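You operate a simulated robot arm through the tools that you are given. There is no shell and no other tool. Be economical: measure what you need, move in short steps, check, and stop when the job is done.

You run a simulated two-armed robot. Do the job below in one go: nothing can be reset, and whatever is moved stays where it is left.

JOB
Open the right packing drawer, take the yellow bracket marked "2" from the box side of the packing bench and put it in the inside of the right packing drawer and shut the drawer again. Shut the cooler side door. Stack the blue box labelled "mint" from the small grey table on top of the blue box marked "lemon". Take the lid off the red tin and lay it down on the small grey table. Put the green battery on the top of the fill bench away on the top of the test bench. Take the clear beaker and put it on top of the parcel on the build bench top. Open the lid of the control box. The order is free. Set down upright: green battery, clear beaker.
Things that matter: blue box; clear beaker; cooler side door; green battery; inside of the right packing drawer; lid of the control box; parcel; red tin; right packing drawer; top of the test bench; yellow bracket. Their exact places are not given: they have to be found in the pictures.

It is judged by the outcome, as a careful person would: the job done as asked, and still so three seconds after it is handed in. It fails if anything else is knocked over, pushed out of place, dropped, spilled or broken. A push-on lid holds only when it is set on centred and level and pressed home; a screw cap is set on level and turned clockwise until tight.

ROBOT AND FRAMES
Two 7-joint arms with two-finger parallel grippers on one trunk, on a base that drives. Base frame: it is fixed to the floor where the robot stands at the start and does not move with it; the origin is under the middle of the robot, x ahead of it, y to its left, z up. Units: m, degrees, N and s.
The left shoulder is at the start at [-0.109, 0.119, 0.729], the right one opposite. With the tool pointing down near the work surface each hand reaches from about 0.1 to 0.56 m from the robot's upright axis, wherever it stands, measured 20 degrees to its own side. Places, roughly: blue box [1.75, 9.75, 0.75]; clear beaker [-4.25, 4.25, 0.75]; cooler side door [2.3, 8.5, 1]; green battery [-4.5, 4.5, 1]; inside of the right packing drawer [0.6, 0.1, 0.6]; lid of the control box [-3.6, 2.9, 0.9]; parcel [-2.5, 1.75, 1]; red tin [1.75, 9.75, 0.75]; right packing drawer [0.5, 0.1, 0.7]; top of the test bench [2.5, 1.3, 0.9]; yellow bracket [0.75, 0.5, 0.75]. Payload 3.43 kg a hand.
Tool frame (each hand has its own): the origin (TCP) lies between the finger pads and is the grasp point; the fingertips stand 0.03 m ahead of it; z points along the fingers, y is the line along which they close. Largest opening 0.094 m; finger width 0.028, thickness 0.01; the body of the gripper, 0.05 by 0.096 m, starts 0.055 m behind the TCP.
Orientation is that of the tool frame in the base frame, as a unit quaternion [w, x, y, z]. With the fingers straight down and closing along the base's y, the tool's x points along the base's -x, its y along +y and its z along -z.

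CONTROLS
- The arms move only by the tool nudge_tool. It takes "left_moves", "right_moves" or both (then of equal length, played together; a hand with none holds still); each is a list of rows, each a list of 7 numbers: the shift along the tool's x, y, z in m, then the turn, a rotation vector about the tool's x, y, z in degrees, then the gripper command, from -1 (fully open) to 1 (shut), values between in proportion. In form: [[dx, dy, dz, rx, ry, rz, hand], ...]. A call has 1 to 8 rows; each row shifts and turns the commanded pose from where the row before left it, along the tool's axes as they then stand. A row lasts 0.2 s, in which the tool goes at most 0.05 m and 8.6 degrees; a call with a longer step from one row to the next is refused whole, and so is a gripper value outside its range. A pose out of reach is approached as far as the arm can. The call stops where the force on the tool passes 40 N (or 10 N more than at its start, if that is more) or the arm is blocked; 0.2 s more then pass. The fingers move at their own pace (about 0.153 m/s each) and stop on an object; they squeeze with about 43 N. The grip force told is the motor's: it shows also when the fingers shut on nothing. Time passes only in rows, and 0.2 s behind the last, so rows that do not move let the fingers close. It gives the time, the measured TCP pose, the force on the tool (base axes), the opening and the grip force at its end, in the units of the frame above (readings bear some noise), with the torque about the TCP (base axes, N m) and any sound that the robot's microphone picked up.
- Cameras (640 x 400 px; columns grow to the right, rows downward): "scene" is now at [0.0353, 0.0144, 1.4284]; the picture's right is [0.21, -0.98, 0.00], its down [-0.80, -0.17, -0.58] and it looks along [0.57, 0.12, -0.81] (base axes); focal length 263 px, centre (320, 200). "left" rides on the left gripper at [0.076, -0.014, -0.102] in its tool frame; the picture's right is [0.18, 0.98, 0.00], its down [-0.75, 0.14, -0.64] and it looks along [-0.63, 0.12, 0.77] (tool axes); focal length 243 px, centre (320, 200). "right" rides on the right gripper at [0.076, 0.014, -0.102] in its tool frame; the picture's right is [-0.18, 0.98, 0.00], its down [-0.75, -0.14, -0.64] and it looks along [-0.63, -0.12, 0.77] (tool axes); focal length 243 px, centre (320, 200).
- camera(camera): a new picture of that camera. The clock stands still meanwhile.
- move_column(by): slides the trunk up (or, below 0, down) by that many m; the arms and the scene camera ride with it, the base frame stays. It gives what a move gives, with no picture.
- roll_base(legs): drives the robot by 1 to 6 legs, each [ahead, left, turn to the left] in m, m and degrees, along the robot's own axes; the way and the turn of a leg run together, so that a leg with both is an arc; at most 1.5 m and 180 degrees a leg. The arms and the cameras ride along, it lands a little off, and it stops where it bumps. It gives what a move gives.
- pan_tilt(pan, tilt): turns the head with the scene camera to pan (to the left, within 143 degrees either way) and tilt (down, from -29 to 69), counted from straight ahead of the robot. It gives what a move gives.
- locate(camera, pixels): for up to 12 pixels [column, row] of the newest picture of that camera ("zoom" is the newest enlarged one), the place [x, y, z] in the base frame of the surface seen there, good to about 0.002 m. The clock stands still meanwhile.
- close_up(camera, box): a new picture of the part [left, top, right, bottom] of that camera's present view, enlarged. The clock stands still meanwhile.
- finish_job(): hands the job in; it is judged then, once.

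Work in short steps. Measure before you move; look again where a grasp or a placing could have gone wrong, and mend it. You have 131 turns and 146 pictures in all, those below and enlarged ones among them. Open the grippers and draw the arms clear of the work before you hand the job in, unless the task says otherwise; then end with one line.

The tools are called by a JSON object that holds its "name" and its "arguments". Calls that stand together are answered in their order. nudge_tool: Moves the arms, as the interface text tells. Its arguments: {"type":"object","properties":{"left_moves":{"type":"array","items":{"type":"array","items":{"type":"number"}}},"right_moves":{"type":"array","items":{"type":"array","items":{"type":"number"}}}},"required":[]} The other tools are called the same way: move_column (by) slides the trunk up or down; roll_base (legs) drives the base; pan_tilt (pan, tilt) turns the head that bears the scene camera; camera (camera) takes a picture; locate (camera, pixels) gives the place of the surface under pixels of a picture; close_up (camera, box) takes an enlarged picture of a part of a camera's view; finish_job () hands the job in.

At the start:

```text
time_s: 0.0
left_tool_pos: [0.2975, 0.3085, 1.0783]
left_tcp_rot: [0.0, 0.001, 1.0, 0.0]
left_ft_force: [-0.1, -0.7, 0.0]
left_moment: [-0.01, -0.01, 0.01]
left_finger_gap: 0.094
left_finger_force: 0.0
right_tool_pos: [0.2976, -0.0098, 1.0992]
right_tcp_rot: [0.001, 0.0, 1.0, 0.0]
right_ft_force: [-0.3, -0.3, 0.3]
right_moment: [-0.03, 0.01, -0.01]
right_finger_gap: 0.0941
right_finger_force: 0.0
trunk travel left (down, up): [-0.15, 0.185]
robot x, y, heading: [-0.0016, -0.0006, 0.1]
head pan, tilt: [12.0, 54.4]
```

scene: 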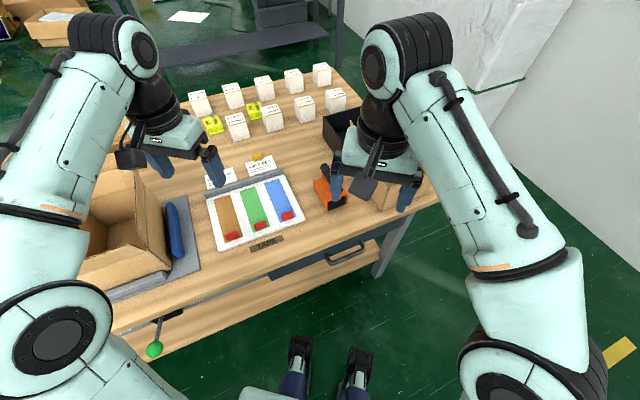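
right: 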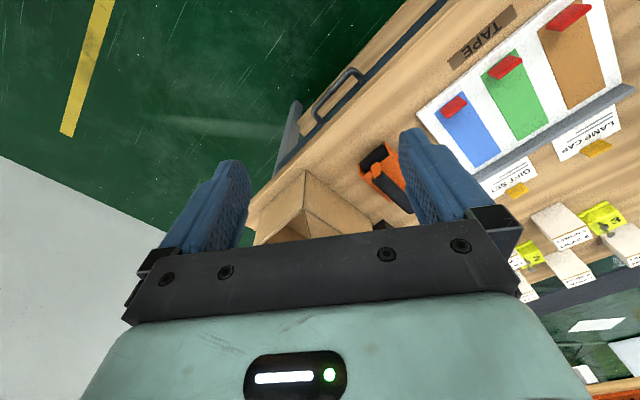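
left: 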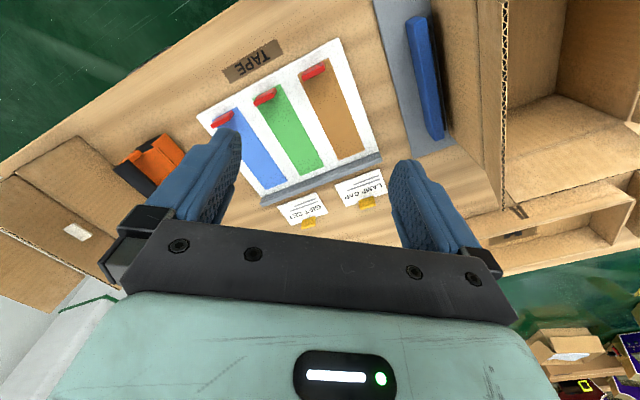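

The scene shows yellow brackets at about (212,124) and (253,109) and a drawer handle at about (345,252). I'll zoom in on both.

{"name": "close_up", "arguments": {"camera": "scene", "box": [180, 60, 360, 172]}}

{"name": "locate", "arguments": {"camera": "scene", "pixels": [[212, 124], [253, 109], [330, 258], [348, 252], [366, 245], [280, 268], [110, 325], [390, 240], [345, 120], [264, 243]]}}

{"name": "close_up", "arguments": {"camera": "scene", "box": [240, 200, 440, 325]}}

```text
3.56 times, centred on (270, 116) of scene
```

zoom: 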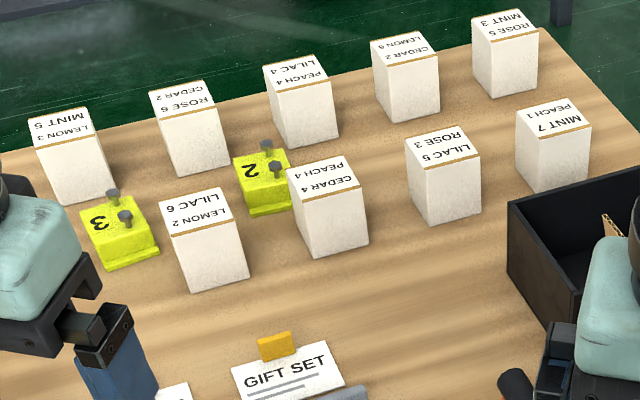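

```text
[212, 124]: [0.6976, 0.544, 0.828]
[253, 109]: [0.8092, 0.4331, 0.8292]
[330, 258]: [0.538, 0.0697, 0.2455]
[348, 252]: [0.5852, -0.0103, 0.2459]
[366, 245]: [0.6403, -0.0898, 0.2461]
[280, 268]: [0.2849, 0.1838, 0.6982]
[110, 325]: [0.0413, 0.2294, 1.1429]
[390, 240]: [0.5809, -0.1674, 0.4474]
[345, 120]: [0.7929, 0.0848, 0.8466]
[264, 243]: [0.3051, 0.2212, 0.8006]
```

```text
3.20 times, centred on (340, 262) of scene
```

zoom: 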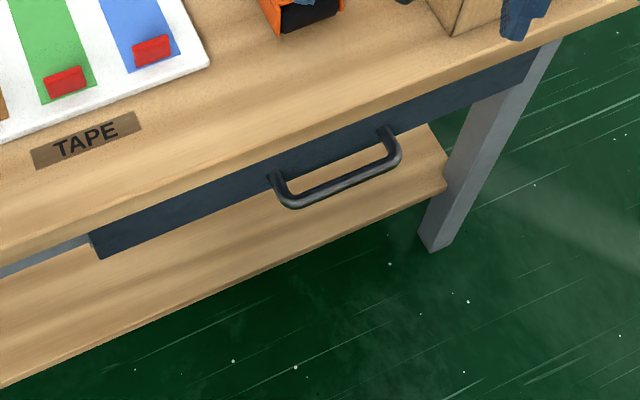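

Bracket "2" is at (0.81,0.43). Next I measure the handle bar and the drawer front in the zoom.

{"name": "locate", "arguments": {"camera": "zoom", "pixels": [[292, 203], [340, 185], [388, 162], [110, 245], [270, 160], [500, 90], [272, 180], [386, 133], [100, 205], [400, 90]]}}

{"name": "pan_tilt", "arguments": {"pan": 0, "tilt": 20}}

{"name": "camera", "arguments": {"camera": "scene"}}

```text
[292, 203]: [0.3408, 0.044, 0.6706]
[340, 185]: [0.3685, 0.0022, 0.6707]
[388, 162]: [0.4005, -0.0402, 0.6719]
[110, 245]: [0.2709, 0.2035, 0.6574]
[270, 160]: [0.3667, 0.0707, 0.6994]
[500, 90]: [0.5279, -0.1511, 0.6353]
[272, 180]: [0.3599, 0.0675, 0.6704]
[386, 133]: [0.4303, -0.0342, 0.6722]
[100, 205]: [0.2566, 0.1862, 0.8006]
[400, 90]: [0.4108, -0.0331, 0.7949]
```

```text
time_s: 1.0
left_tool_pos: [0.2982, 0.3098, 1.0778]
left_tcp_rot: [0.0, 0.0, 1.0, 0.001]
left_ft_force: [0.4, -0.7, -0.1]
left_moment: [-0.01, 0.01, -0.01]
left_finger_gap: 0.0941
left_finger_force: 0.1
right_tool_pos: [0.2966, -0.0095, 1.0982]
right_tcp_rot: [0.0, 0.0, 1.0, -0.001]
right_ft_force: [0.1, -0.5, 0.6]
right_moment: [0.01, 0.03, -0.06]
right_finger_gap: 0.0939
right_finger_force: 0.0
trunk travel left (down, up): [-0.15, 0.185]
robot x, y, heading: [0.0008, 0.0001, -0.1]
head pan, tilt: [0.0, 20.0]
```

```text
140 pictures are left
```

scene: 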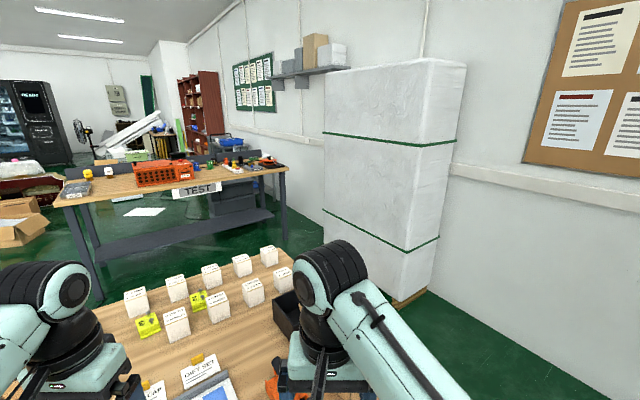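

Bench faces about heading 35.7°, and bracket "2" is deep, so I'll fetch it from the far side. First I survey the room.

{"name": "pan_tilt", "arguments": {"pan": 70, "tilt": 15}}

{"name": "camera", "arguments": {"camera": "scene"}}

{"name": "pan_tilt", "arguments": {"pan": 140, "tilt": 15}}

{"name": "camera", "arguments": {"camera": "scene"}}

{"name": "pan_tilt", "arguments": {"pan": -70, "tilt": 30}}

{"name": "camera", "arguments": {"camera": "scene"}}

```text
time_s: 2.4
left_tool_pos: [0.296, 0.3095, 1.0769]
left_tcp_rot: [0.0, 0.0, 1.0, 0.0]
left_ft_force: [-1.4, 0.0, 0.2]
left_moment: [-0.01, 0.03, 0.01]
left_finger_gap: 0.0942
left_finger_force: 0.1
right_tool_pos: [0.2963, -0.01, 1.0989]
right_tcp_rot: [0.0, 0.0, 1.0, 0.0]
right_ft_force: [0.1, -1.0, 0.4]
right_moment: [0.02, 0.01, 0.02]
right_finger_gap: 0.0939
right_finger_force: 0.1
trunk travel left (down, up): [-0.15, 0.185]
robot x, y, heading: [-0.0013, -0.0026, -0.0]
head pan, tilt: [70.0, 15.0]
```

```text
139 pictures are left
```

scene: 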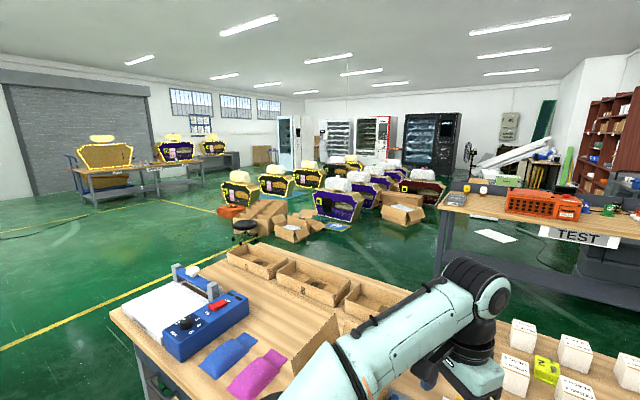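

```text
time_s: 3.8
left_tool_pos: [0.2972, 0.309, 1.0772]
left_tcp_rot: [0.0, 0.0, 1.0, 0.0]
left_ft_force: [0.0, -0.1, 0.6]
left_moment: [-0.01, 0.01, -0.04]
left_finger_gap: 0.0941
left_finger_force: 0.1
right_tool_pos: [0.2975, -0.0104, 1.0987]
right_tcp_rot: [-0.001, 0.0, 1.0, -0.001]
right_ft_force: [-0.2, 0.2, 0.1]
right_moment: [0.01, -0.03, 0.0]
right_finger_gap: 0.094
right_finger_force: 0.1
trunk travel left (down, up): [-0.15, 0.185]
robot x, y, heading: [0.002, 0.0007, -0.2]
head pan, tilt: [140.0, 15.0]
```

```text
138 pictures are left
```

scene: 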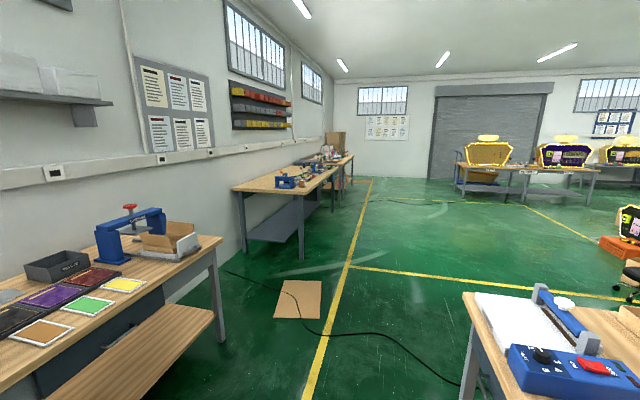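

```text
time_s: 6.9
left_tool_pos: [0.2977, 0.3087, 1.0775]
left_tcp_rot: [0.0, 0.0, 1.0, 0.001]
left_ft_force: [0.1, 0.4, 0.8]
left_moment: [-0.02, -0.04, 0.01]
left_finger_gap: 0.0938
left_finger_force: 0.1
right_tool_pos: [0.2965, -0.0097, 1.099]
right_tcp_rot: [0.0, 0.0, 1.0, 0.0]
right_ft_force: [0.5, 0.3, 0.5]
right_moment: [0.0, 0.01, 0.0]
right_finger_gap: 0.0941
right_finger_force: 0.1
trunk travel left (down, up): [-0.15, 0.185]
robot x, y, heading: [0.0031, -0.0018, 0.1]
head pan, tilt: [-70.0, 30.0]
```

```text
137 pictures are left
```

scene: 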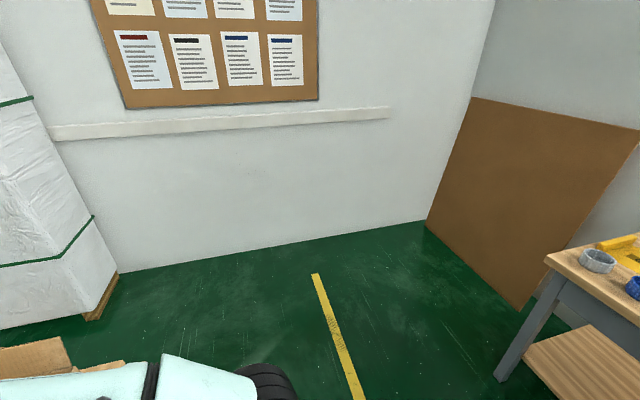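

Now I measure the bench's corners, the pallet, and the passage between benches.

{"name": "locate", "arguments": {"camera": "scene", "pixels": [[95, 318], [118, 272], [425, 222], [500, 375], [545, 262]]}}

{"name": "pan_tilt", "arguments": {"pan": 0, "tilt": 30}}

{"name": "camera", "arguments": {"camera": "scene"}}

```text
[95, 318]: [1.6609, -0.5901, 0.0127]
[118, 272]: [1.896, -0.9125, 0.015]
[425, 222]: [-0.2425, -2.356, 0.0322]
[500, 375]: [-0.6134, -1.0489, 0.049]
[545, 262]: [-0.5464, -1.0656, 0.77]
```

```text
time_s: 8.3
left_tool_pos: [0.2982, 0.3092, 1.0776]
left_tcp_rot: [0.0, -0.001, 1.0, 0.0]
left_ft_force: [0.0, 0.1, 0.0]
left_moment: [-0.01, 0.0, 0.01]
left_finger_gap: 0.094
left_finger_force: 0.1
right_tool_pos: [0.2968, -0.0098, 1.0994]
right_tcp_rot: [-0.001, -0.001, 1.0, 0.0]
right_ft_force: [-0.4, 0.0, 0.3]
right_moment: [0.03, 0.0, -0.01]
right_finger_gap: 0.0936
right_finger_force: 0.1
trunk travel left (down, up): [-0.15, 0.185]
robot x, y, heading: [-0.001, 0.0022, -0.1]
head pan, tilt: [0.0, 30.0]
```

```text
136 pictures are left
```

scene: 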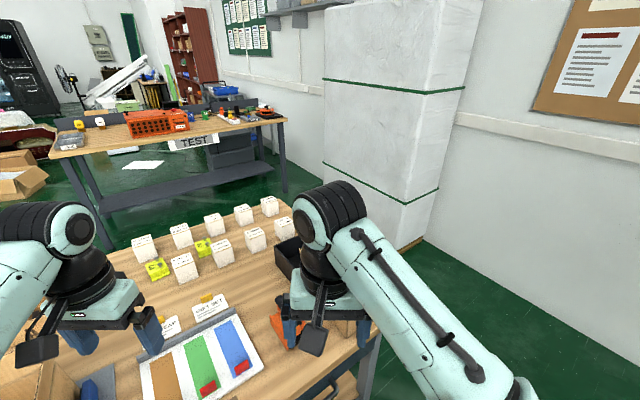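

{"name": "locate", "arguments": {"camera": "scene", "pixels": [[280, 197], [140, 230], [108, 250], [105, 245], [286, 191], [110, 220], [280, 122], [50, 155], [400, 245], [320, 205], [380, 350], [206, 245]]}}

{"name": "pan_tilt", "arguments": {"pan": 70, "tilt": 35}}

{"name": "camera", "arguments": {"camera": "scene"}}

```text
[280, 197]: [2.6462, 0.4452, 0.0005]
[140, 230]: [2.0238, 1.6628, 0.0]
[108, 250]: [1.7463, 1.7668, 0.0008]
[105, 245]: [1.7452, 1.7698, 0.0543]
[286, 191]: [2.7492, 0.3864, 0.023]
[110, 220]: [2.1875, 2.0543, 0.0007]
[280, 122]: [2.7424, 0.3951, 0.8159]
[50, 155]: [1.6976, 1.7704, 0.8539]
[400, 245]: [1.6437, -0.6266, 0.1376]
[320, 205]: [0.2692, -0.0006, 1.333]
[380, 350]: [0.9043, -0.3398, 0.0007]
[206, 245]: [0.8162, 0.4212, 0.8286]
```

```text
time_s: 9.7
left_tool_pos: [0.2964, 0.3106, 1.077]
left_tcp_rot: [0.0, 0.0, 1.0, 0.0]
left_ft_force: [-0.1, -0.8, 0.2]
left_moment: [-0.01, 0.01, -0.01]
left_finger_gap: 0.0942
left_finger_force: 0.1
right_tool_pos: [0.2971, -0.0082, 1.0981]
right_tcp_rot: [0.001, -0.001, 1.0, 0.0]
right_ft_force: [0.5, 0.5, 0.1]
right_moment: [-0.01, 0.01, -0.03]
right_finger_gap: 0.0942
right_finger_force: 0.1
trunk travel left (down, up): [-0.15, 0.185]
robot x, y, heading: [-0.0035, -0.0045, -0.1]
head pan, tilt: [70.0, 35.0]
```

```text
135 pictures are left
```

scene: 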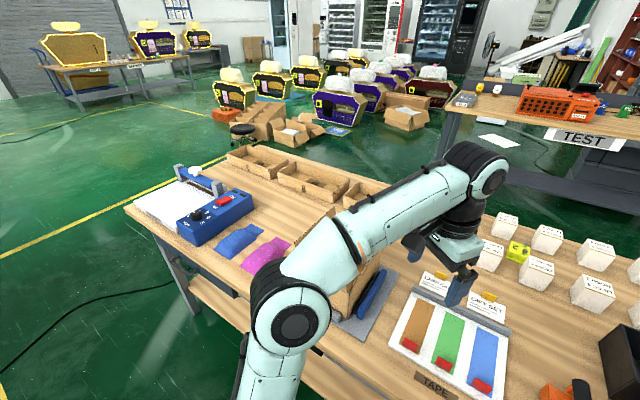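

{"name": "locate", "arguments": {"camera": "scene", "pixels": [[126, 207], [245, 146], [390, 187], [520, 222], [340, 135], [300, 145], [420, 128], [440, 130], [243, 138], [195, 312], [30, 360], [150, 330]]}}

{"name": "pan_tilt", "arguments": {"pan": 120, "tilt": 15}}

{"name": "camera", "arguments": {"camera": "scene"}}

```text
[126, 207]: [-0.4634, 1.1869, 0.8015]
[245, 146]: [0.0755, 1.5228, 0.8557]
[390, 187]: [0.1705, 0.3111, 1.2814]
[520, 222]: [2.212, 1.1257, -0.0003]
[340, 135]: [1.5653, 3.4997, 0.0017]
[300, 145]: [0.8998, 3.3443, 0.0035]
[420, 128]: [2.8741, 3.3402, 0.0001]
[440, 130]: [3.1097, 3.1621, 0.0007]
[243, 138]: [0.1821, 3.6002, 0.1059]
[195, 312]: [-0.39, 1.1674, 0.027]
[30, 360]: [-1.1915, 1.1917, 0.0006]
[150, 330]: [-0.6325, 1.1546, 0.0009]
```

```text
time_s: 10.9
left_tool_pos: [0.2968, 0.3094, 1.0769]
left_tcp_rot: [0.0, 0.0, 1.0, 0.0]
left_ft_force: [-0.7, -0.4, 1.2]
left_moment: [-0.02, -0.01, 0.0]
left_finger_gap: 0.0936
left_finger_force: 0.1
right_tool_pos: [0.2965, -0.0091, 1.0987]
right_tcp_rot: [0.001, 0.0, 1.0, 0.0]
right_ft_force: [-0.4, 0.3, -0.1]
right_moment: [0.01, 0.01, 0.04]
right_finger_gap: 0.0941
right_finger_force: 0.1
trunk travel left (down, up): [-0.15, 0.185]
robot x, y, heading: [0.0007, -0.0003, -0.0]
head pan, tilt: [120.0, 15.0]
```

```text
134 pictures are left
```

scene: 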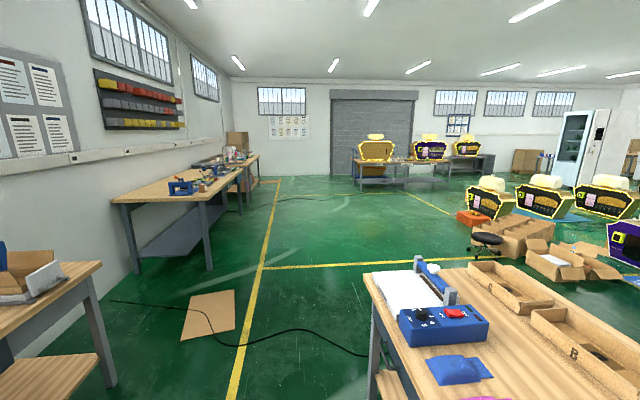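

Left-side route is open. I locate the build/fill bench corners and zoom on that side.

{"name": "locate", "arguments": {"camera": "scene", "pixels": [[209, 206], [114, 203], [210, 270], [238, 182], [258, 157], [245, 210], [102, 262], [115, 385], [232, 150], [180, 187], [230, 290], [270, 177]]}}

{"name": "close_up", "arguments": {"camera": "scene", "box": [110, 120, 280, 226]}}

```text
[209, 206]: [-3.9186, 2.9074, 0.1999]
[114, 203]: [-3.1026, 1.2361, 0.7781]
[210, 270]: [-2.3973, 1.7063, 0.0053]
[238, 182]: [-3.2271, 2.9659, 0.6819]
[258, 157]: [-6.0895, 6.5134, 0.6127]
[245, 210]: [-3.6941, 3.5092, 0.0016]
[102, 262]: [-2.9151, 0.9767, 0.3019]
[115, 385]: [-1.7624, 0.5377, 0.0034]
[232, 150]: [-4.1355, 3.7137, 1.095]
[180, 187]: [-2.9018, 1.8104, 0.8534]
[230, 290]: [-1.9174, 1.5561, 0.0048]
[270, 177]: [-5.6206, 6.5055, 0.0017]
```

```text
3.76 times, centred on (195, 173) of scene
```

zoom: 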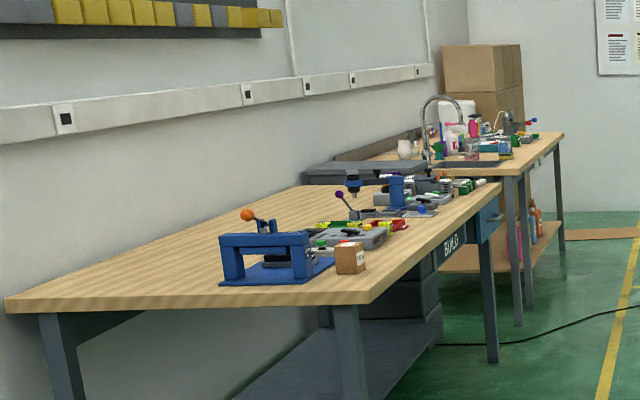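

{"name": "locate", "arguments": {"camera": "zoom", "pixels": [[350, 248], [372, 301], [501, 184], [520, 172], [563, 133], [8, 300], [345, 400], [493, 355], [615, 330], [570, 255], [380, 240]]}}

```text
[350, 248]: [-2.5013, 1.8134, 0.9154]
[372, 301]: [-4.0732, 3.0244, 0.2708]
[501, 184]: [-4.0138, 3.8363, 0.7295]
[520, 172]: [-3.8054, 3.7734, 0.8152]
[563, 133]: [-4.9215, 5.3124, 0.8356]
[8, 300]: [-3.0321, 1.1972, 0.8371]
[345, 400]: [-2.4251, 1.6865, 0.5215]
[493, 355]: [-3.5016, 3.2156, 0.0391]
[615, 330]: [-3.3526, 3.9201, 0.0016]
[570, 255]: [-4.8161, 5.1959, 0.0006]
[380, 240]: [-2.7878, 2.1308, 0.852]
```

Room axes are rotated ~35.8°. Benches line up along it. I back off, turn to face the build/fill wall (heading 215.8°) and drive sideways toward the fill bench, skirting the floor cardboard.

{"name": "roll_base", "arguments": {"legs": [[-0.284, -0.205, 0], [0, 0, -144.2], [0, -1.4, 0], [-0.6, -1.3, 0], [0, -1.5, 0], [0.4, -1.4, 0]]}}

{"name": "pan_tilt", "arguments": {"pan": 0, "tilt": 35}}

{"name": "camera", "arguments": {"camera": "scene"}}

```text
time_s: 67.5
left_tool_pos: [-3.4851, 4.0323, 1.0774]
left_tcp_rot: [0.0, 0.953, 0.302, 0.0]
left_ft_force: [-0.4, 0.4, -0.7]
left_moment: [-0.03, -0.02, -0.03]
left_finger_gap: 0.0939
left_finger_force: 0.0
right_tool_pos: [-3.6679, 4.2927, 1.0993]
right_tcp_rot: [0.0, 0.953, 0.302, 0.001]
right_ft_force: [0.3, 0.5, -0.3]
right_moment: [0.0, 0.02, 0.0]
right_finger_gap: 0.094
right_finger_force: 0.1
trunk travel left (down, up): [-0.15, 0.185]
robot x, y, heading: [-3.4162, 4.4574, -144.7]
head pan, tilt: [120.0, 15.0]
```

```text
time_s: 69.5
left_tool_pos: [-3.4839, 4.0322, 1.0777]
left_tcp_rot: [0.001, 0.953, 0.302, -0.001]
left_ft_force: [1.2, 0.7, -0.3]
left_moment: [-0.02, 0.01, 0.06]
left_finger_gap: 0.094
left_finger_force: 0.0
right_tool_pos: [-3.6681, 4.2935, 1.0988]
right_tcp_rot: [0.001, 0.953, 0.302, 0.0]
right_ft_force: [0.8, 0.3, -0.3]
right_moment: [0.0, 0.02, -0.01]
right_finger_gap: 0.094
right_finger_force: 0.0
trunk travel left (down, up): [-0.15, 0.185]
robot x, y, heading: [-3.4227, 4.4582, -144.8]
head pan, tilt: [0.0, 35.0]
```

```text
132 pictures are left
```

scene: 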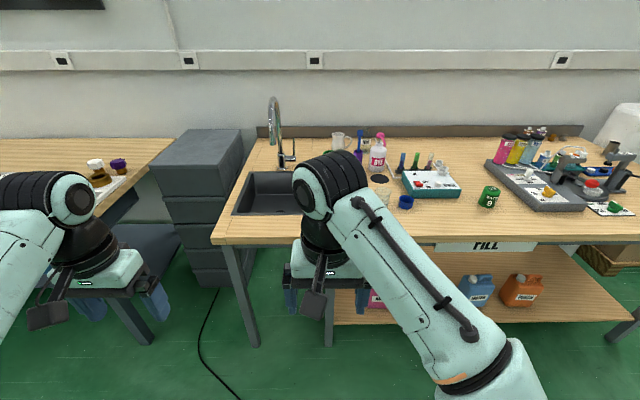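

The green battery is near (489,196); the beaker appears near (340,140) or (385,195). I zoom in and measure.

{"name": "close_up", "arguments": {"camera": "scene", "box": [300, 120, 460, 220]}}

{"name": "locate", "arguments": {"camera": "scene", "pixels": [[489, 190], [489, 203], [339, 140], [215, 240], [630, 240], [383, 200], [440, 220], [258, 139]]}}

{"name": "close_up", "arguments": {"camera": "scene", "box": [450, 120, 640, 239]}}

```text
4.00 times, centred on (380, 170) of scene
```

zoom: 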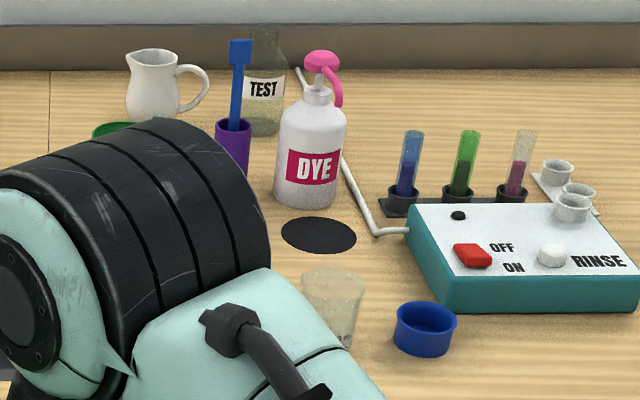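

```text
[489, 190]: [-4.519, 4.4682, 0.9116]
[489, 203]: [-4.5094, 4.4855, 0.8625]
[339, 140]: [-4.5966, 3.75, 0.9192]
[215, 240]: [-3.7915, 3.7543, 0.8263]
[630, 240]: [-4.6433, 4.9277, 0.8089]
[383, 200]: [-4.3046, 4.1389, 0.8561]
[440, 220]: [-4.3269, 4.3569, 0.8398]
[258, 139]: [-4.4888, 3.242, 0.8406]
```

```text
3.36 times, centred on (545, 180) of scene
```

zoom: 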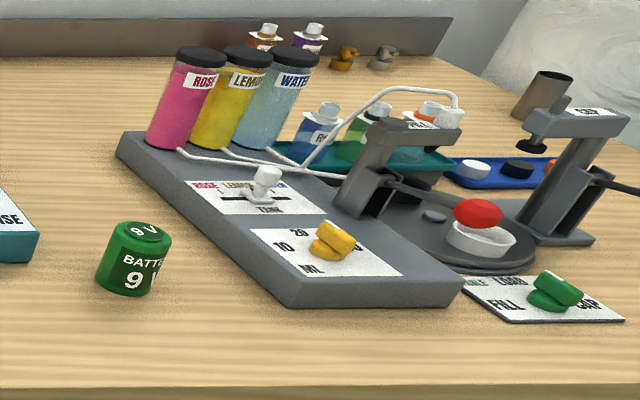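

Battery at (-4.515,4.48), beaker at about (-4.30,4.14). I move so the left hand faces the beaker and the right hand the battery.

{"name": "roll_base", "arguments": {"legs": [[0.38, -0.47, 0.8]]}}

{"name": "pan_tilt", "arguments": {"pan": 0, "tilt": 50}}

{"name": "camera", "arguments": {"camera": "scene"}}

{"name": "camera", "arguments": {"camera": "left"}}

{"name": "camera", "arguments": {"camera": "right"}}

```text
time_s: 74.2
left_tool_pos: [-4.0563, 4.1964, 1.0772]
left_tcp_rot: [0.0, 0.95, 0.312, 0.0]
left_ft_force: [0.6, 0.1, 0.0]
left_moment: [0.01, -0.03, -0.01]
left_finger_gap: 0.0939
left_finger_force: 0.0
right_tool_pos: [-4.2461, 4.4534, 1.0987]
right_tcp_rot: [-0.001, 0.95, 0.312, 0.0]
right_ft_force: [0.0, -0.1, 0.3]
right_moment: [-0.01, 0.03, 0.03]
right_finger_gap: 0.094
right_finger_force: 0.1
trunk travel left (down, up): [-0.15, 0.185]
robot x, y, heading: [-4.0008, 4.6178, -143.7]
head pan, tilt: [0.0, 35.0]
```

```text
time_s: 75.0
left_tool_pos: [-4.0565, 4.1966, 1.0773]
left_tcp_rot: [0.0, 0.95, 0.312, 0.001]
left_ft_force: [0.4, -0.6, 0.0]
left_moment: [-0.02, 0.0, 0.0]
left_finger_gap: 0.094
left_finger_force: 0.1
right_tool_pos: [-4.2449, 4.4536, 1.0984]
right_tcp_rot: [0.0, 0.95, 0.312, 0.001]
right_ft_force: [-0.1, 0.2, 0.7]
right_moment: [0.03, 0.02, 0.0]
right_finger_gap: 0.0943
right_finger_force: 0.0
trunk travel left (down, up): [-0.15, 0.185]
robot x, y, heading: [-3.9991, 4.6247, -143.6]
head pan, tilt: [0.0, 50.0]
```

```text
129 pictures are left
```

scene: 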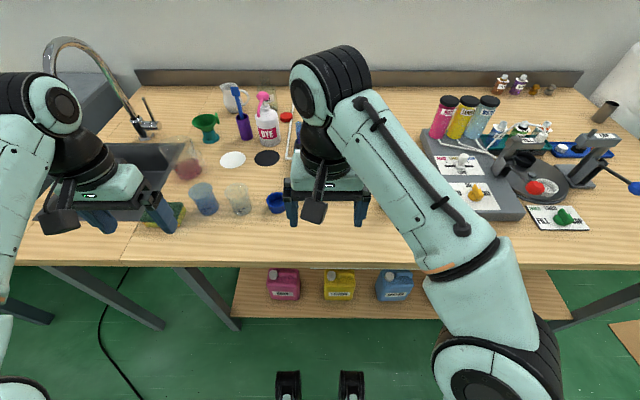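

```text
128 pictures are left
```

left: 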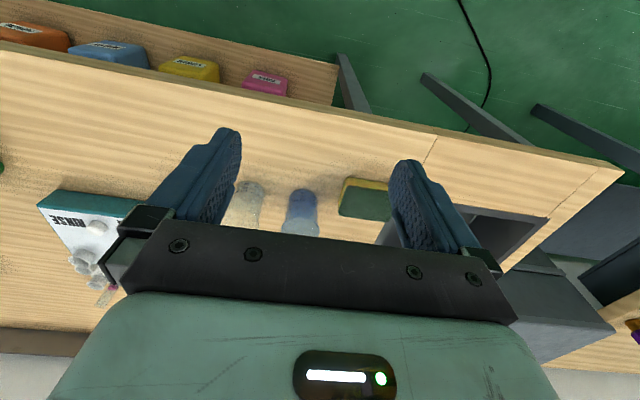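

```text
127 pictures are left
```

right: 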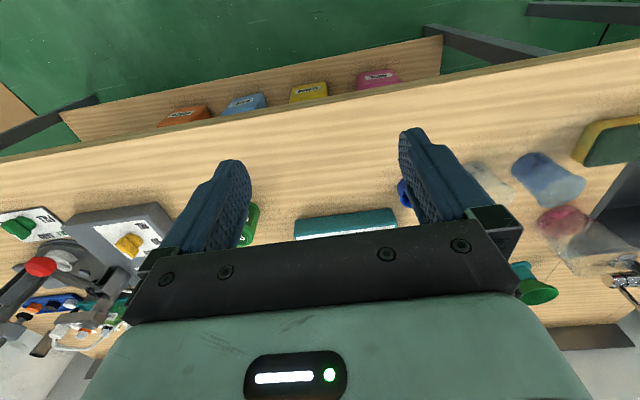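

The clear beaker is at (238,200), next to a blue beaker (203,198) and a blue cup (275,203). I measure it closely.

{"name": "close_up", "arguments": {"camera": "scene", "box": [160, 140, 320, 240]}}

{"name": "locate", "arguments": {"camera": "zoom", "pixels": [[310, 185], [310, 260], [290, 230], [335, 230], [170, 190], [175, 240], [470, 235], [460, 252], [300, 290], [345, 290]]}}

{"name": "locate", "arguments": {"camera": "scene", "pixels": [[369, 170], [374, 195], [385, 195], [440, 200]]}}

```text
4.00 times, centred on (240, 190) of scene
```

zoom: 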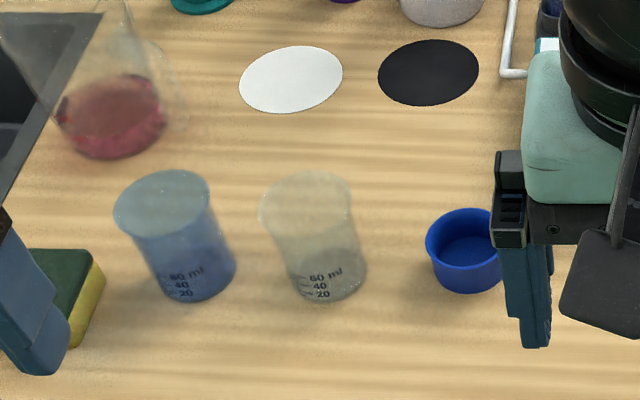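

```text
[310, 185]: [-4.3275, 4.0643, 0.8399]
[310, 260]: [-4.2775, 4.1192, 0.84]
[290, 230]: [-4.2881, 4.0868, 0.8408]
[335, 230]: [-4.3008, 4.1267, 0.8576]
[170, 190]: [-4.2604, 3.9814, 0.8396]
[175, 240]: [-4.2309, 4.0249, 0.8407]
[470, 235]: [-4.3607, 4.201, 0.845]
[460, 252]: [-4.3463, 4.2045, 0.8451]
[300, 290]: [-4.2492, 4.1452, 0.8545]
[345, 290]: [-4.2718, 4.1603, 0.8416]
```

```text
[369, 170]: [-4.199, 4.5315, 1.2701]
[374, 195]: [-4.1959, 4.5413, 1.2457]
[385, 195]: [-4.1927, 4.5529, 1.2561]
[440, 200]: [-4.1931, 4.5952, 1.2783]
```

{"name": "locate", "arguments": {"camera": "zoom", "pixels": [[330, 277], [332, 306], [330, 252], [289, 278], [371, 275], [305, 205], [196, 277], [202, 306]]}}

{"name": "locate", "arguments": {"camera": "right", "pixels": [[249, 215], [248, 235], [245, 205]]}}

{"name": "locate", "arguments": {"camera": "left", "pixels": [[250, 185], [248, 210], [240, 220], [300, 192]]}}

```text
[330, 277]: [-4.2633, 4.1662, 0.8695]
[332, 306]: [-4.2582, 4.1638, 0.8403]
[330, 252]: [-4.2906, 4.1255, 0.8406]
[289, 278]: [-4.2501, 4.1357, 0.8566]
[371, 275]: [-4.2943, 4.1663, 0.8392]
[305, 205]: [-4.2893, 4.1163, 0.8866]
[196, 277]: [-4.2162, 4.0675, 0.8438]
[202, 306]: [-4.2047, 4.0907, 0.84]
```

```text
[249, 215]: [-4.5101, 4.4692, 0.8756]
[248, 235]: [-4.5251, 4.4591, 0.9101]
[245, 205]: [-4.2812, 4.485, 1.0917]
```

```text
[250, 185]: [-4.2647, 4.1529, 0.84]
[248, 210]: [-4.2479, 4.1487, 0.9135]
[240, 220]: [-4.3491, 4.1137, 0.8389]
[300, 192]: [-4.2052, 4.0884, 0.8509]
```

Beaker centre ≈(-4.273,4.138), rim z≈0.914; battery ≈(-4.522,4.466), top 0.91. I bring both hands over them, keeping height, and begin twisting the left hand so its fingers clear the blue beaker.

{"name": "nudge_tool", "arguments": {"left_moves": [[-0.0348, -0.0135, 0, 0, 0, 0, -1], [-0.0348, -0.0135, 0, 0, 0, 0, -1], [-0.0348, -0.0135, 0, 0, 0, 0, -1], [-0.0348, -0.0135, 0, 0, 0, 0, -1], [-0.0348, -0.0135, 0, 0, 0, 0, -1], [-0.0348, -0.0135, 0, 0, 0, 0, -1], [0, 0, 0, 0, 0, 8.5, -1], [0, 0, 0, 0, 0, 8.5, -1]], "right_moves": [[-0.036, -0.029, 0, 0, 0, 0, -1], [-0.036, -0.029, 0, 0, 0, 0, -1], [-0.036, -0.029, 0, 0, 0, 0, -1], [-0.036, -0.029, 0, 0, 0, 0, -1], [-0.036, -0.029, 0, 0, 0, 0, -1], [-0.036, -0.029, 0, 0, 0, 0, -1], [0, 0, 0.04, 0, 0, 0, -1], [0, 0, 0.04, 0, 0, 0, -1]]}}

{"name": "nudge_tool", "arguments": {"left_moves": [[0, 0, 0, 0, 0, 8.5, -1], [0, 0, 0, 0, 0, 8.5, -1], [0, 0, 0, 0, 0, 8.5, -1], [0, 0, 0, 0, 0, 8.5, -1]]}}

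{"name": "camera", "arguments": {"camera": "scene"}}

{"name": "camera", "arguments": {"camera": "left"}}

{"name": "camera", "arguments": {"camera": "right"}}

```text
time_s: 76.8
left_tool_pos: [-4.1456, 4.1773, 1.072]
left_tcp_rot: [0.0, 0.986, 0.167, 0.0]
left_ft_force: [0.1, -0.2, 0.6]
left_moment: [-0.02, 0.03, 0.0]
left_finger_gap: 0.0939
left_finger_force: 0.1
left hand out of reach, approached as far as the arm can: row 2, 3, 4, 5, 6
right_tool_pos: [-4.4125, 4.4937, 0.9732]
right_tcp_rot: [0.001, 0.95, 0.313, -0.001]
right_ft_force: [0.5, -0.6, -0.7]
right_moment: [-0.01, 0.0, -0.01]
right_finger_gap: 0.0942
right_finger_force: 0.1
right hand out of reach, approached as far as the arm can: row 2, 3, 4, 5, 6
trunk travel left (down, up): [-0.15, 0.185]
robot x, y, heading: [-3.9998, 4.6203, -143.7]
head pan, tilt: [0.0, 50.0]
```

```text
time_s: 77.8
left_tool_pos: [-4.1444, 4.1784, 1.0708]
left_tcp_rot: [0.0, 0.992, -0.129, -0.001]
left_ft_force: [0.0, -0.7, -0.9]
left_moment: [0.01, 0.01, 0.01]
left_finger_gap: 0.094
left_finger_force: 0.0
right_tool_pos: [-4.4119, 4.4926, 0.9737]
right_tcp_rot: [0.0, 0.95, 0.312, 0.0]
right_ft_force: [-0.7, -0.2, 0.5]
right_moment: [-0.02, 0.02, -0.05]
right_finger_gap: 0.0939
right_finger_force: 0.0
trunk travel left (down, up): [-0.15, 0.185]
robot x, y, heading: [-3.9998, 4.6241, -143.5]
head pan, tilt: [0.0, 50.0]
```

```text
125 pictures are left
```

scene: 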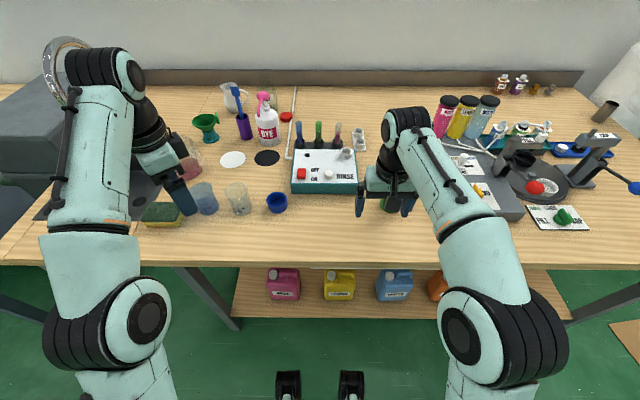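

```text
124 pictures are left
```

left: 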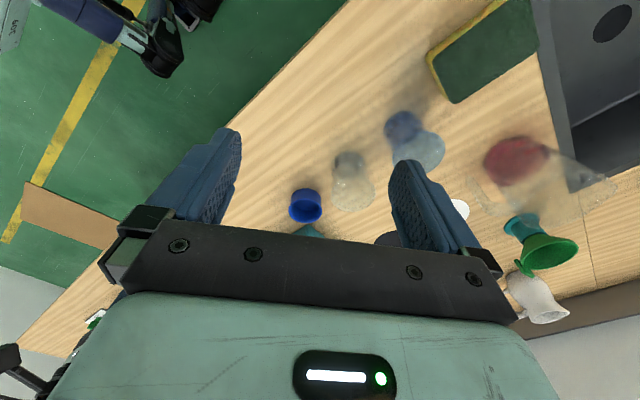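

```text
123 pictures are left
```

right: 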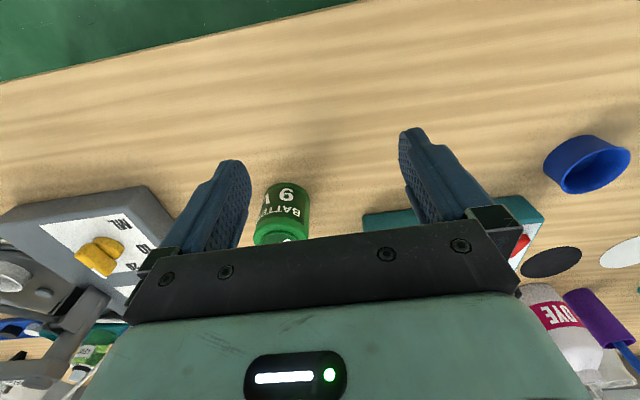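

Reach is limited at this height; I raise the trunk and edge 0.06 m closer.

{"name": "move_column", "arguments": {"by": 0.12}}

{"name": "roll_base", "arguments": {"legs": [[0.06, 0, 0]]}}

{"name": "camera", "arguments": {"camera": "scene"}}

{"name": "camera", "arguments": {"camera": "right"}}

```text
time_s: 79.3
left_tool_pos: [-4.1437, 4.1784, 1.1901]
left_tcp_rot: [0.0, 0.992, -0.127, 0.0]
left_ft_force: [0.0, 0.1, -0.1]
left_moment: [-0.03, 0.02, -0.01]
left_finger_gap: 0.094
left_finger_force: 0.1
right_tool_pos: [-4.4114, 4.4938, 1.0942]
right_tcp_rot: [0.0, 0.95, 0.313, 0.0]
right_ft_force: [-0.7, -0.4, 0.7]
right_moment: [0.0, 0.0, 0.0]
right_finger_gap: 0.0943
right_finger_force: 0.1
trunk travel left (down, up): [-0.27, 0.065]
robot x, y, heading: [-4.0025, 4.6232, -143.5]
head pan, tilt: [0.0, 50.0]
```

```text
time_s: 80.3
left_tool_pos: [-4.1928, 4.1417, 1.1907]
left_tcp_rot: [-0.001, 0.992, -0.127, 0.0]
left_ft_force: [0.2, -0.4, -0.3]
left_moment: [-0.01, -0.03, 0.01]
left_finger_gap: 0.094
left_finger_force: 0.1
right_tool_pos: [-4.4603, 4.4567, 1.0936]
right_tcp_rot: [0.0, 0.95, 0.312, -0.001]
right_ft_force: [0.1, -0.6, -0.6]
right_moment: [0.0, -0.05, 0.02]
right_finger_gap: 0.0939
right_finger_force: 0.1
trunk travel left (down, up): [-0.27, 0.065]
robot x, y, heading: [-4.0488, 4.5846, -143.5]
head pan, tilt: [0.0, 50.0]
```

```text
122 pictures are left
```

scene: 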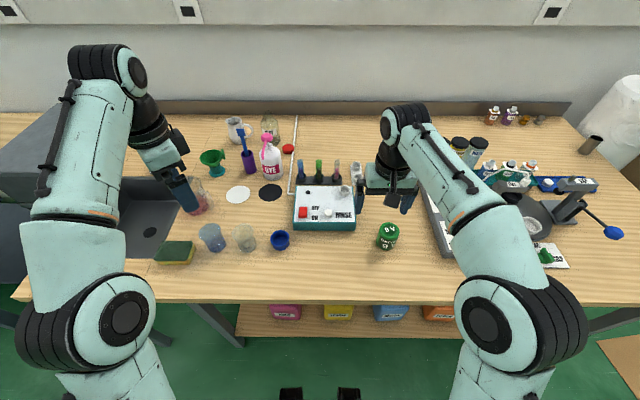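

```text
121 pictures are left
```

right: 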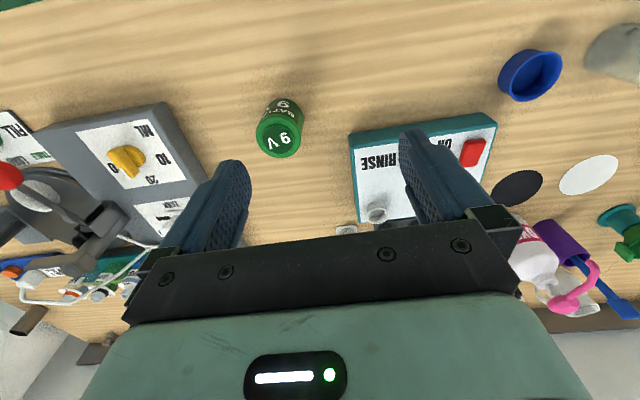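

Battery's top centre shows at right-picture (280,137) and scene (390,230). I locate it and the beaker again.

{"name": "locate", "arguments": {"camera": "right", "pixels": [[280, 137], [262, 137], [298, 137], [280, 118], [280, 153]]}}

{"name": "close_up", "arguments": {"camera": "scene", "box": [180, 190, 420, 340]}}

{"name": "camera", "arguments": {"camera": "left"}}

```text
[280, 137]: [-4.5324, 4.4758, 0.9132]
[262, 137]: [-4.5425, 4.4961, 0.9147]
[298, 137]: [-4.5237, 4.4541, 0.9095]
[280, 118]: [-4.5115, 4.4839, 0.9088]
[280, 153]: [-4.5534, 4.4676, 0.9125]
```

```text
2.67 times, centred on (300, 265) of scene
```

zoom: 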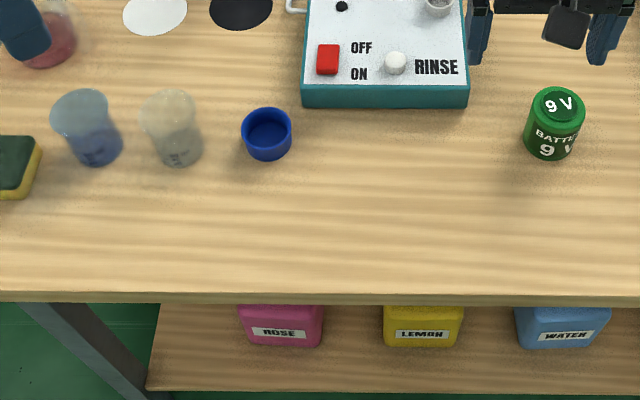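

```text
119 pictures are left
```

left: 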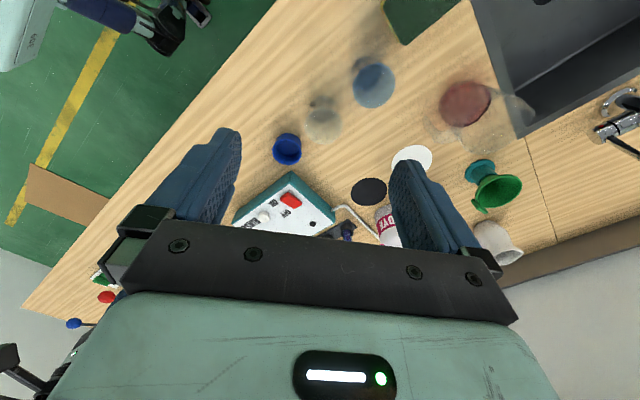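

{"name": "locate", "arguments": {"camera": "zoom", "pixels": [[182, 168], [180, 149], [205, 152], [170, 113], [142, 112], [196, 108]]}}

{"name": "locate", "arguments": {"camera": "left", "pixels": [[323, 124], [306, 122], [341, 126], [322, 142], [322, 108], [324, 104]]}}

{"name": "close_up", "arguments": {"camera": "left", "box": [260, 60, 420, 160]}}

```text
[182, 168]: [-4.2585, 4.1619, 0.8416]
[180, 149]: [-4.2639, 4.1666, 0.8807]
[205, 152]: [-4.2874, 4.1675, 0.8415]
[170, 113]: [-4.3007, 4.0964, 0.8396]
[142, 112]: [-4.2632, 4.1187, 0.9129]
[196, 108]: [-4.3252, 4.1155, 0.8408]
```

```text
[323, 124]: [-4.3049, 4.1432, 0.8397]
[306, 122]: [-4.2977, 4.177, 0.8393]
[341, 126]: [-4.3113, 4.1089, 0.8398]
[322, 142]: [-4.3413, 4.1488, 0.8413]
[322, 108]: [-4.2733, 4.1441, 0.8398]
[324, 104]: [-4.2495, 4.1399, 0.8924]
```

```text
4.00 times, centred on (340, 110) of left
```

zoom: 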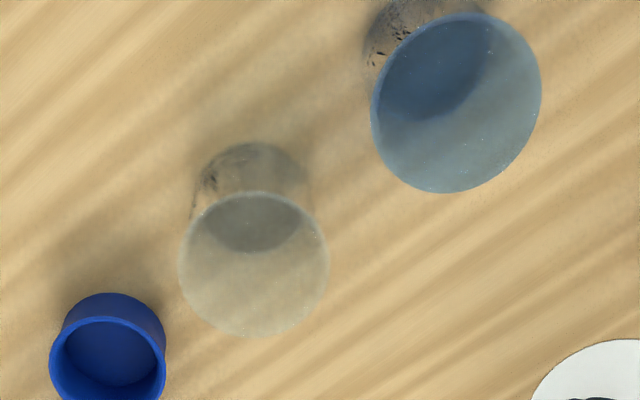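

Beaker centre ≈(-4.276,4.143), battery centre (-4.5327,4.4755). I align both hands above and come part-way down.

{"name": "nudge_tool", "arguments": {"left_moves": [[-0.0404, 0.0099, 0, 0, 0, 0, -1], [-0.0404, 0.0099, 0, 0, 0, 0, -1], [0, 0, 0.045, 0, 0, 0, -1], [0, 0, 0.045, 0, 0, 0, -1], [0, 0, 0.045, 0, 0, 0, -1], [0, 0, 0.045, 0, 0, 0, -1], [0, 0, 0, 0, 0, 0, -1]], "right_moves": [[-0.0235, -0.0291, 0, 0, 0, 0, -1], [-0.0235, -0.0291, 0, 0, 0, 0, -1], [0, 0, 0.03, 0, 0, 0, -1], [0, 0, 0.03, 0, 0, 0, -1], [0, 0, 0.03, 0, 0, 0, -1], [0, 0, 0.03, 0, 0, 0, -1], [0, 0, 0, 0, 0, 0, -1]]}}

{"name": "camera", "arguments": {"camera": "left"}}

{"name": "camera", "arguments": {"camera": "right"}}

```text
time_s: 81.9
left_tool_pos: [-4.2277, 4.143, 1.004]
left_tcp_rot: [-0.001, 0.992, -0.127, 0.0]
left_ft_force: [0.6, 0.6, 0.2]
left_moment: [-0.03, 0.0, -0.02]
left_finger_gap: 0.0938
left_finger_force: 0.0
left hand out of reach, approached as far as the arm can: row 1, 2
right_tool_pos: [-4.5313, 4.4735, 0.9729]
right_tcp_rot: [0.0, 0.95, 0.312, 0.0]
right_ft_force: [0.4, -0.5, 0.3]
right_moment: [0.0, -0.02, -0.02]
right_finger_gap: 0.0941
right_finger_force: 0.0
trunk travel left (down, up): [-0.27, 0.065]
robot x, y, heading: [-4.0512, 4.587, -143.6]
head pan, tilt: [0.0, 50.0]
```

```text
117 pictures are left
```

left: 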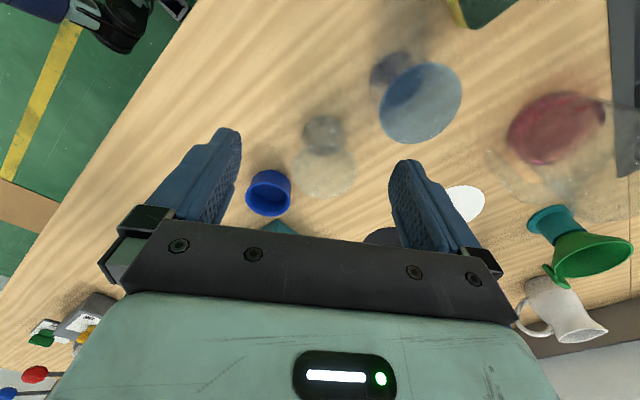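

```text
116 pictures are left
```

right: 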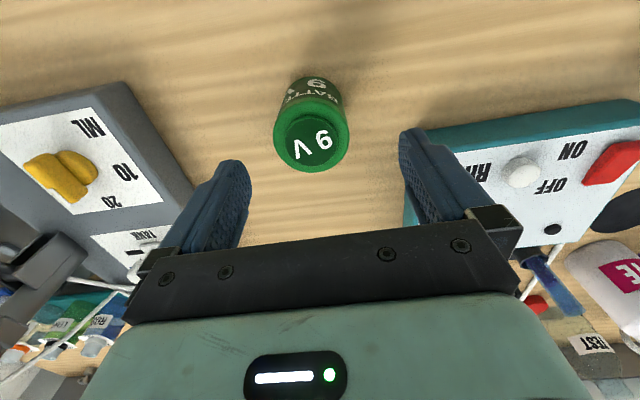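

Right is centred on the battery; I lower and close it. The left hand shifts the remaining 0.047 m over the beaker.

{"name": "nudge_tool", "arguments": {"left_moves": [[-0.0234, 0.0061, 0.01, 0, 0, 0, -1], [-0.0234, 0.0061, 0.01, 0, 0, 0, -1], [0, 0, 0, 0, 0, 0, -1], [0, 0, 0, 0, 0, 0, -1], [0, 0, 0, 0, 0, 0, -1], [0, 0, 0, 0, 0, 0, -1]], "right_moves": [[0, 0, 0.031, 0, 0, 0, -1], [0, 0, 0.031, 0, 0, 0, -1], [0, 0, 0.031, 0, 0, 0, -1], [0, 0, 0, 0, 0, 0, 1], [0, 0, 0, 0, 0, 0, 1], [0, 0, 0, 0, 0, 0, 1]]}}

{"name": "camera", "arguments": {"camera": "left"}}

```text
time_s: 83.3
left_tool_pos: [-4.2777, 4.1447, 0.983]
left_tcp_rot: [0.0, 0.992, -0.127, 0.0]
left_ft_force: [0.5, -0.7, 0.1]
left_moment: [0.01, 0.01, -0.03]
left_finger_gap: 0.0939
left_finger_force: 0.0
right_tool_pos: [-4.5342, 4.4736, 0.8797]
right_tcp_rot: [0.0, 0.95, 0.312, -0.001]
right_ft_force: [-0.7, -0.4, -0.7]
right_moment: [-0.02, -0.01, -0.03]
right_finger_gap: 0.0569
right_finger_force: 42.6
trunk travel left (down, up): [-0.27, 0.065]
robot x, y, heading: [-4.048, 4.587, -143.3]
head pan, tilt: [0.0, 50.0]
```

```text
115 pictures are left
```

left: 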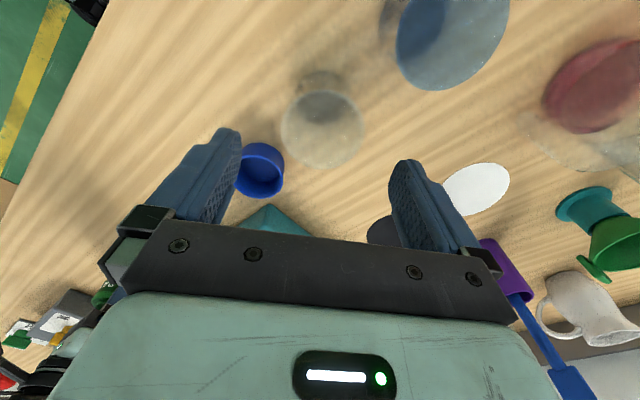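

Left is over the beaker rim. I descend to z≈0.884 and close, with the right hand holding.

{"name": "nudge_tool", "arguments": {"left_moves": [[0, -0.003, 0.033, 0, 0, 0, -1], [0, 0, 0.033, 0, 0, 0, -1], [0, 0, 0.033, 0, 0, 0, -1], [0, 0, 0, 0, 0, 0, 1], [0, 0, 0, 0, 0, 0, 1], [0, 0, 0, 0, 0, 0, 1]]}}

{"name": "camera", "arguments": {"camera": "left"}}

```text
time_s: 84.7
left_tool_pos: [-4.2763, 4.1483, 0.8839]
left_tcp_rot: [0.0, 0.992, -0.127, -0.001]
left_ft_force: [0.6, 0.0, -0.3]
left_moment: [0.01, 0.03, 0.0]
left_finger_gap: 0.0606
left_finger_force: 43.2
right_tool_pos: [-4.5332, 4.4733, 0.8781]
right_tcp_rot: [0.0, 0.95, 0.312, 0.0]
right_ft_force: [0.7, -0.2, -1.1]
right_moment: [0.0, -0.02, -0.03]
right_finger_gap: 0.0567
right_finger_force: 43.2
trunk travel left (down, up): [-0.27, 0.065]
robot x, y, heading: [-4.0479, 4.5873, -143.7]
head pan, tilt: [0.0, 50.0]
```

```text
114 pictures are left
```

left: 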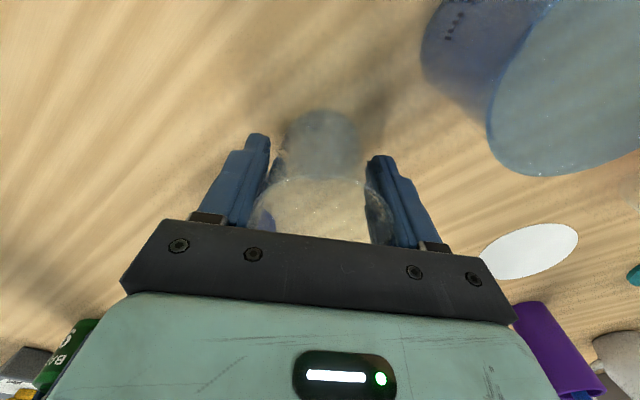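

Both held. I lift 0.1 m, back off and slide along toward the parcel end of the build bench.

{"name": "nudge_tool", "arguments": {"left_moves": [[0, 0, -0.025, 0, 0, 0, 1], [0, 0, -0.025, 0, 0, 0, 1], [0, 0, -0.025, 0, 0, 0, 1], [0, 0, -0.025, 0, 0, 0, 1]], "right_moves": [[0, 0, -0.025, 0, 0, 0, 1], [0, 0, -0.025, 0, 0, 0, 1], [0, 0, -0.025, 0, 0, 0, 1], [0, 0, -0.025, 0, 0, 0, 1]]}}

{"name": "roll_base", "arguments": {"legs": [[-0.4, 0, 0], [0, 1.48, 0], [0, 1.47, 0]]}}

{"name": "camera", "arguments": {"camera": "scene"}}

```text
time_s: 85.7
left_tool_pos: [-4.2748, 4.1464, 0.9871]
left_tcp_rot: [-0.001, 0.992, -0.127, -0.001]
left_ft_force: [0.2, 0.1, -0.6]
left_moment: [0.02, -0.01, 0.01]
left_finger_gap: 0.0604
left_finger_force: 43.2
right_tool_pos: [-4.5305, 4.4751, 0.9812]
right_tcp_rot: [0.0, 0.95, 0.312, 0.0]
right_ft_force: [-0.8, 0.1, -3.9]
right_moment: [0.02, 0.02, 0.01]
right_finger_gap: 0.0567
right_finger_force: 42.4
trunk travel left (down, up): [-0.27, 0.065]
robot x, y, heading: [-4.0499, 4.587, -143.7]
head pan, tilt: [0.0, 50.0]
```

```text
time_s: 113.5
left_tool_pos: [-2.187, 2.0206, 0.9861]
left_tcp_rot: [0.0, 0.993, -0.121, 0.0]
left_ft_force: [0.3, 0.8, -0.9]
left_moment: [0.02, -0.01, 0.01]
left_finger_gap: 0.0604
left_finger_force: 43.5
right_tool_pos: [-2.4468, 2.3441, 0.9815]
right_tcp_rot: [0.0, 0.948, 0.317, 0.0]
right_ft_force: [0.0, -0.4, -3.7]
right_moment: [-0.03, 0.0, 0.0]
right_finger_gap: 0.0567
right_finger_force: 43.0
trunk travel left (down, up): [-0.27, 0.065]
robot x, y, heading: [-1.9646, 2.4613, -143.2]
head pan, tilt: [0.0, 50.0]
```

```text
113 pictures are left
```

scene: 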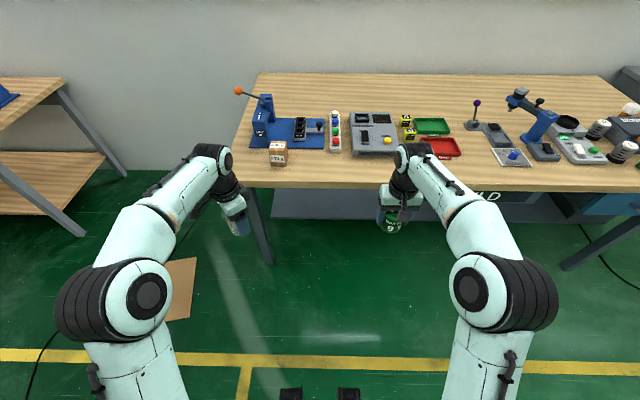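

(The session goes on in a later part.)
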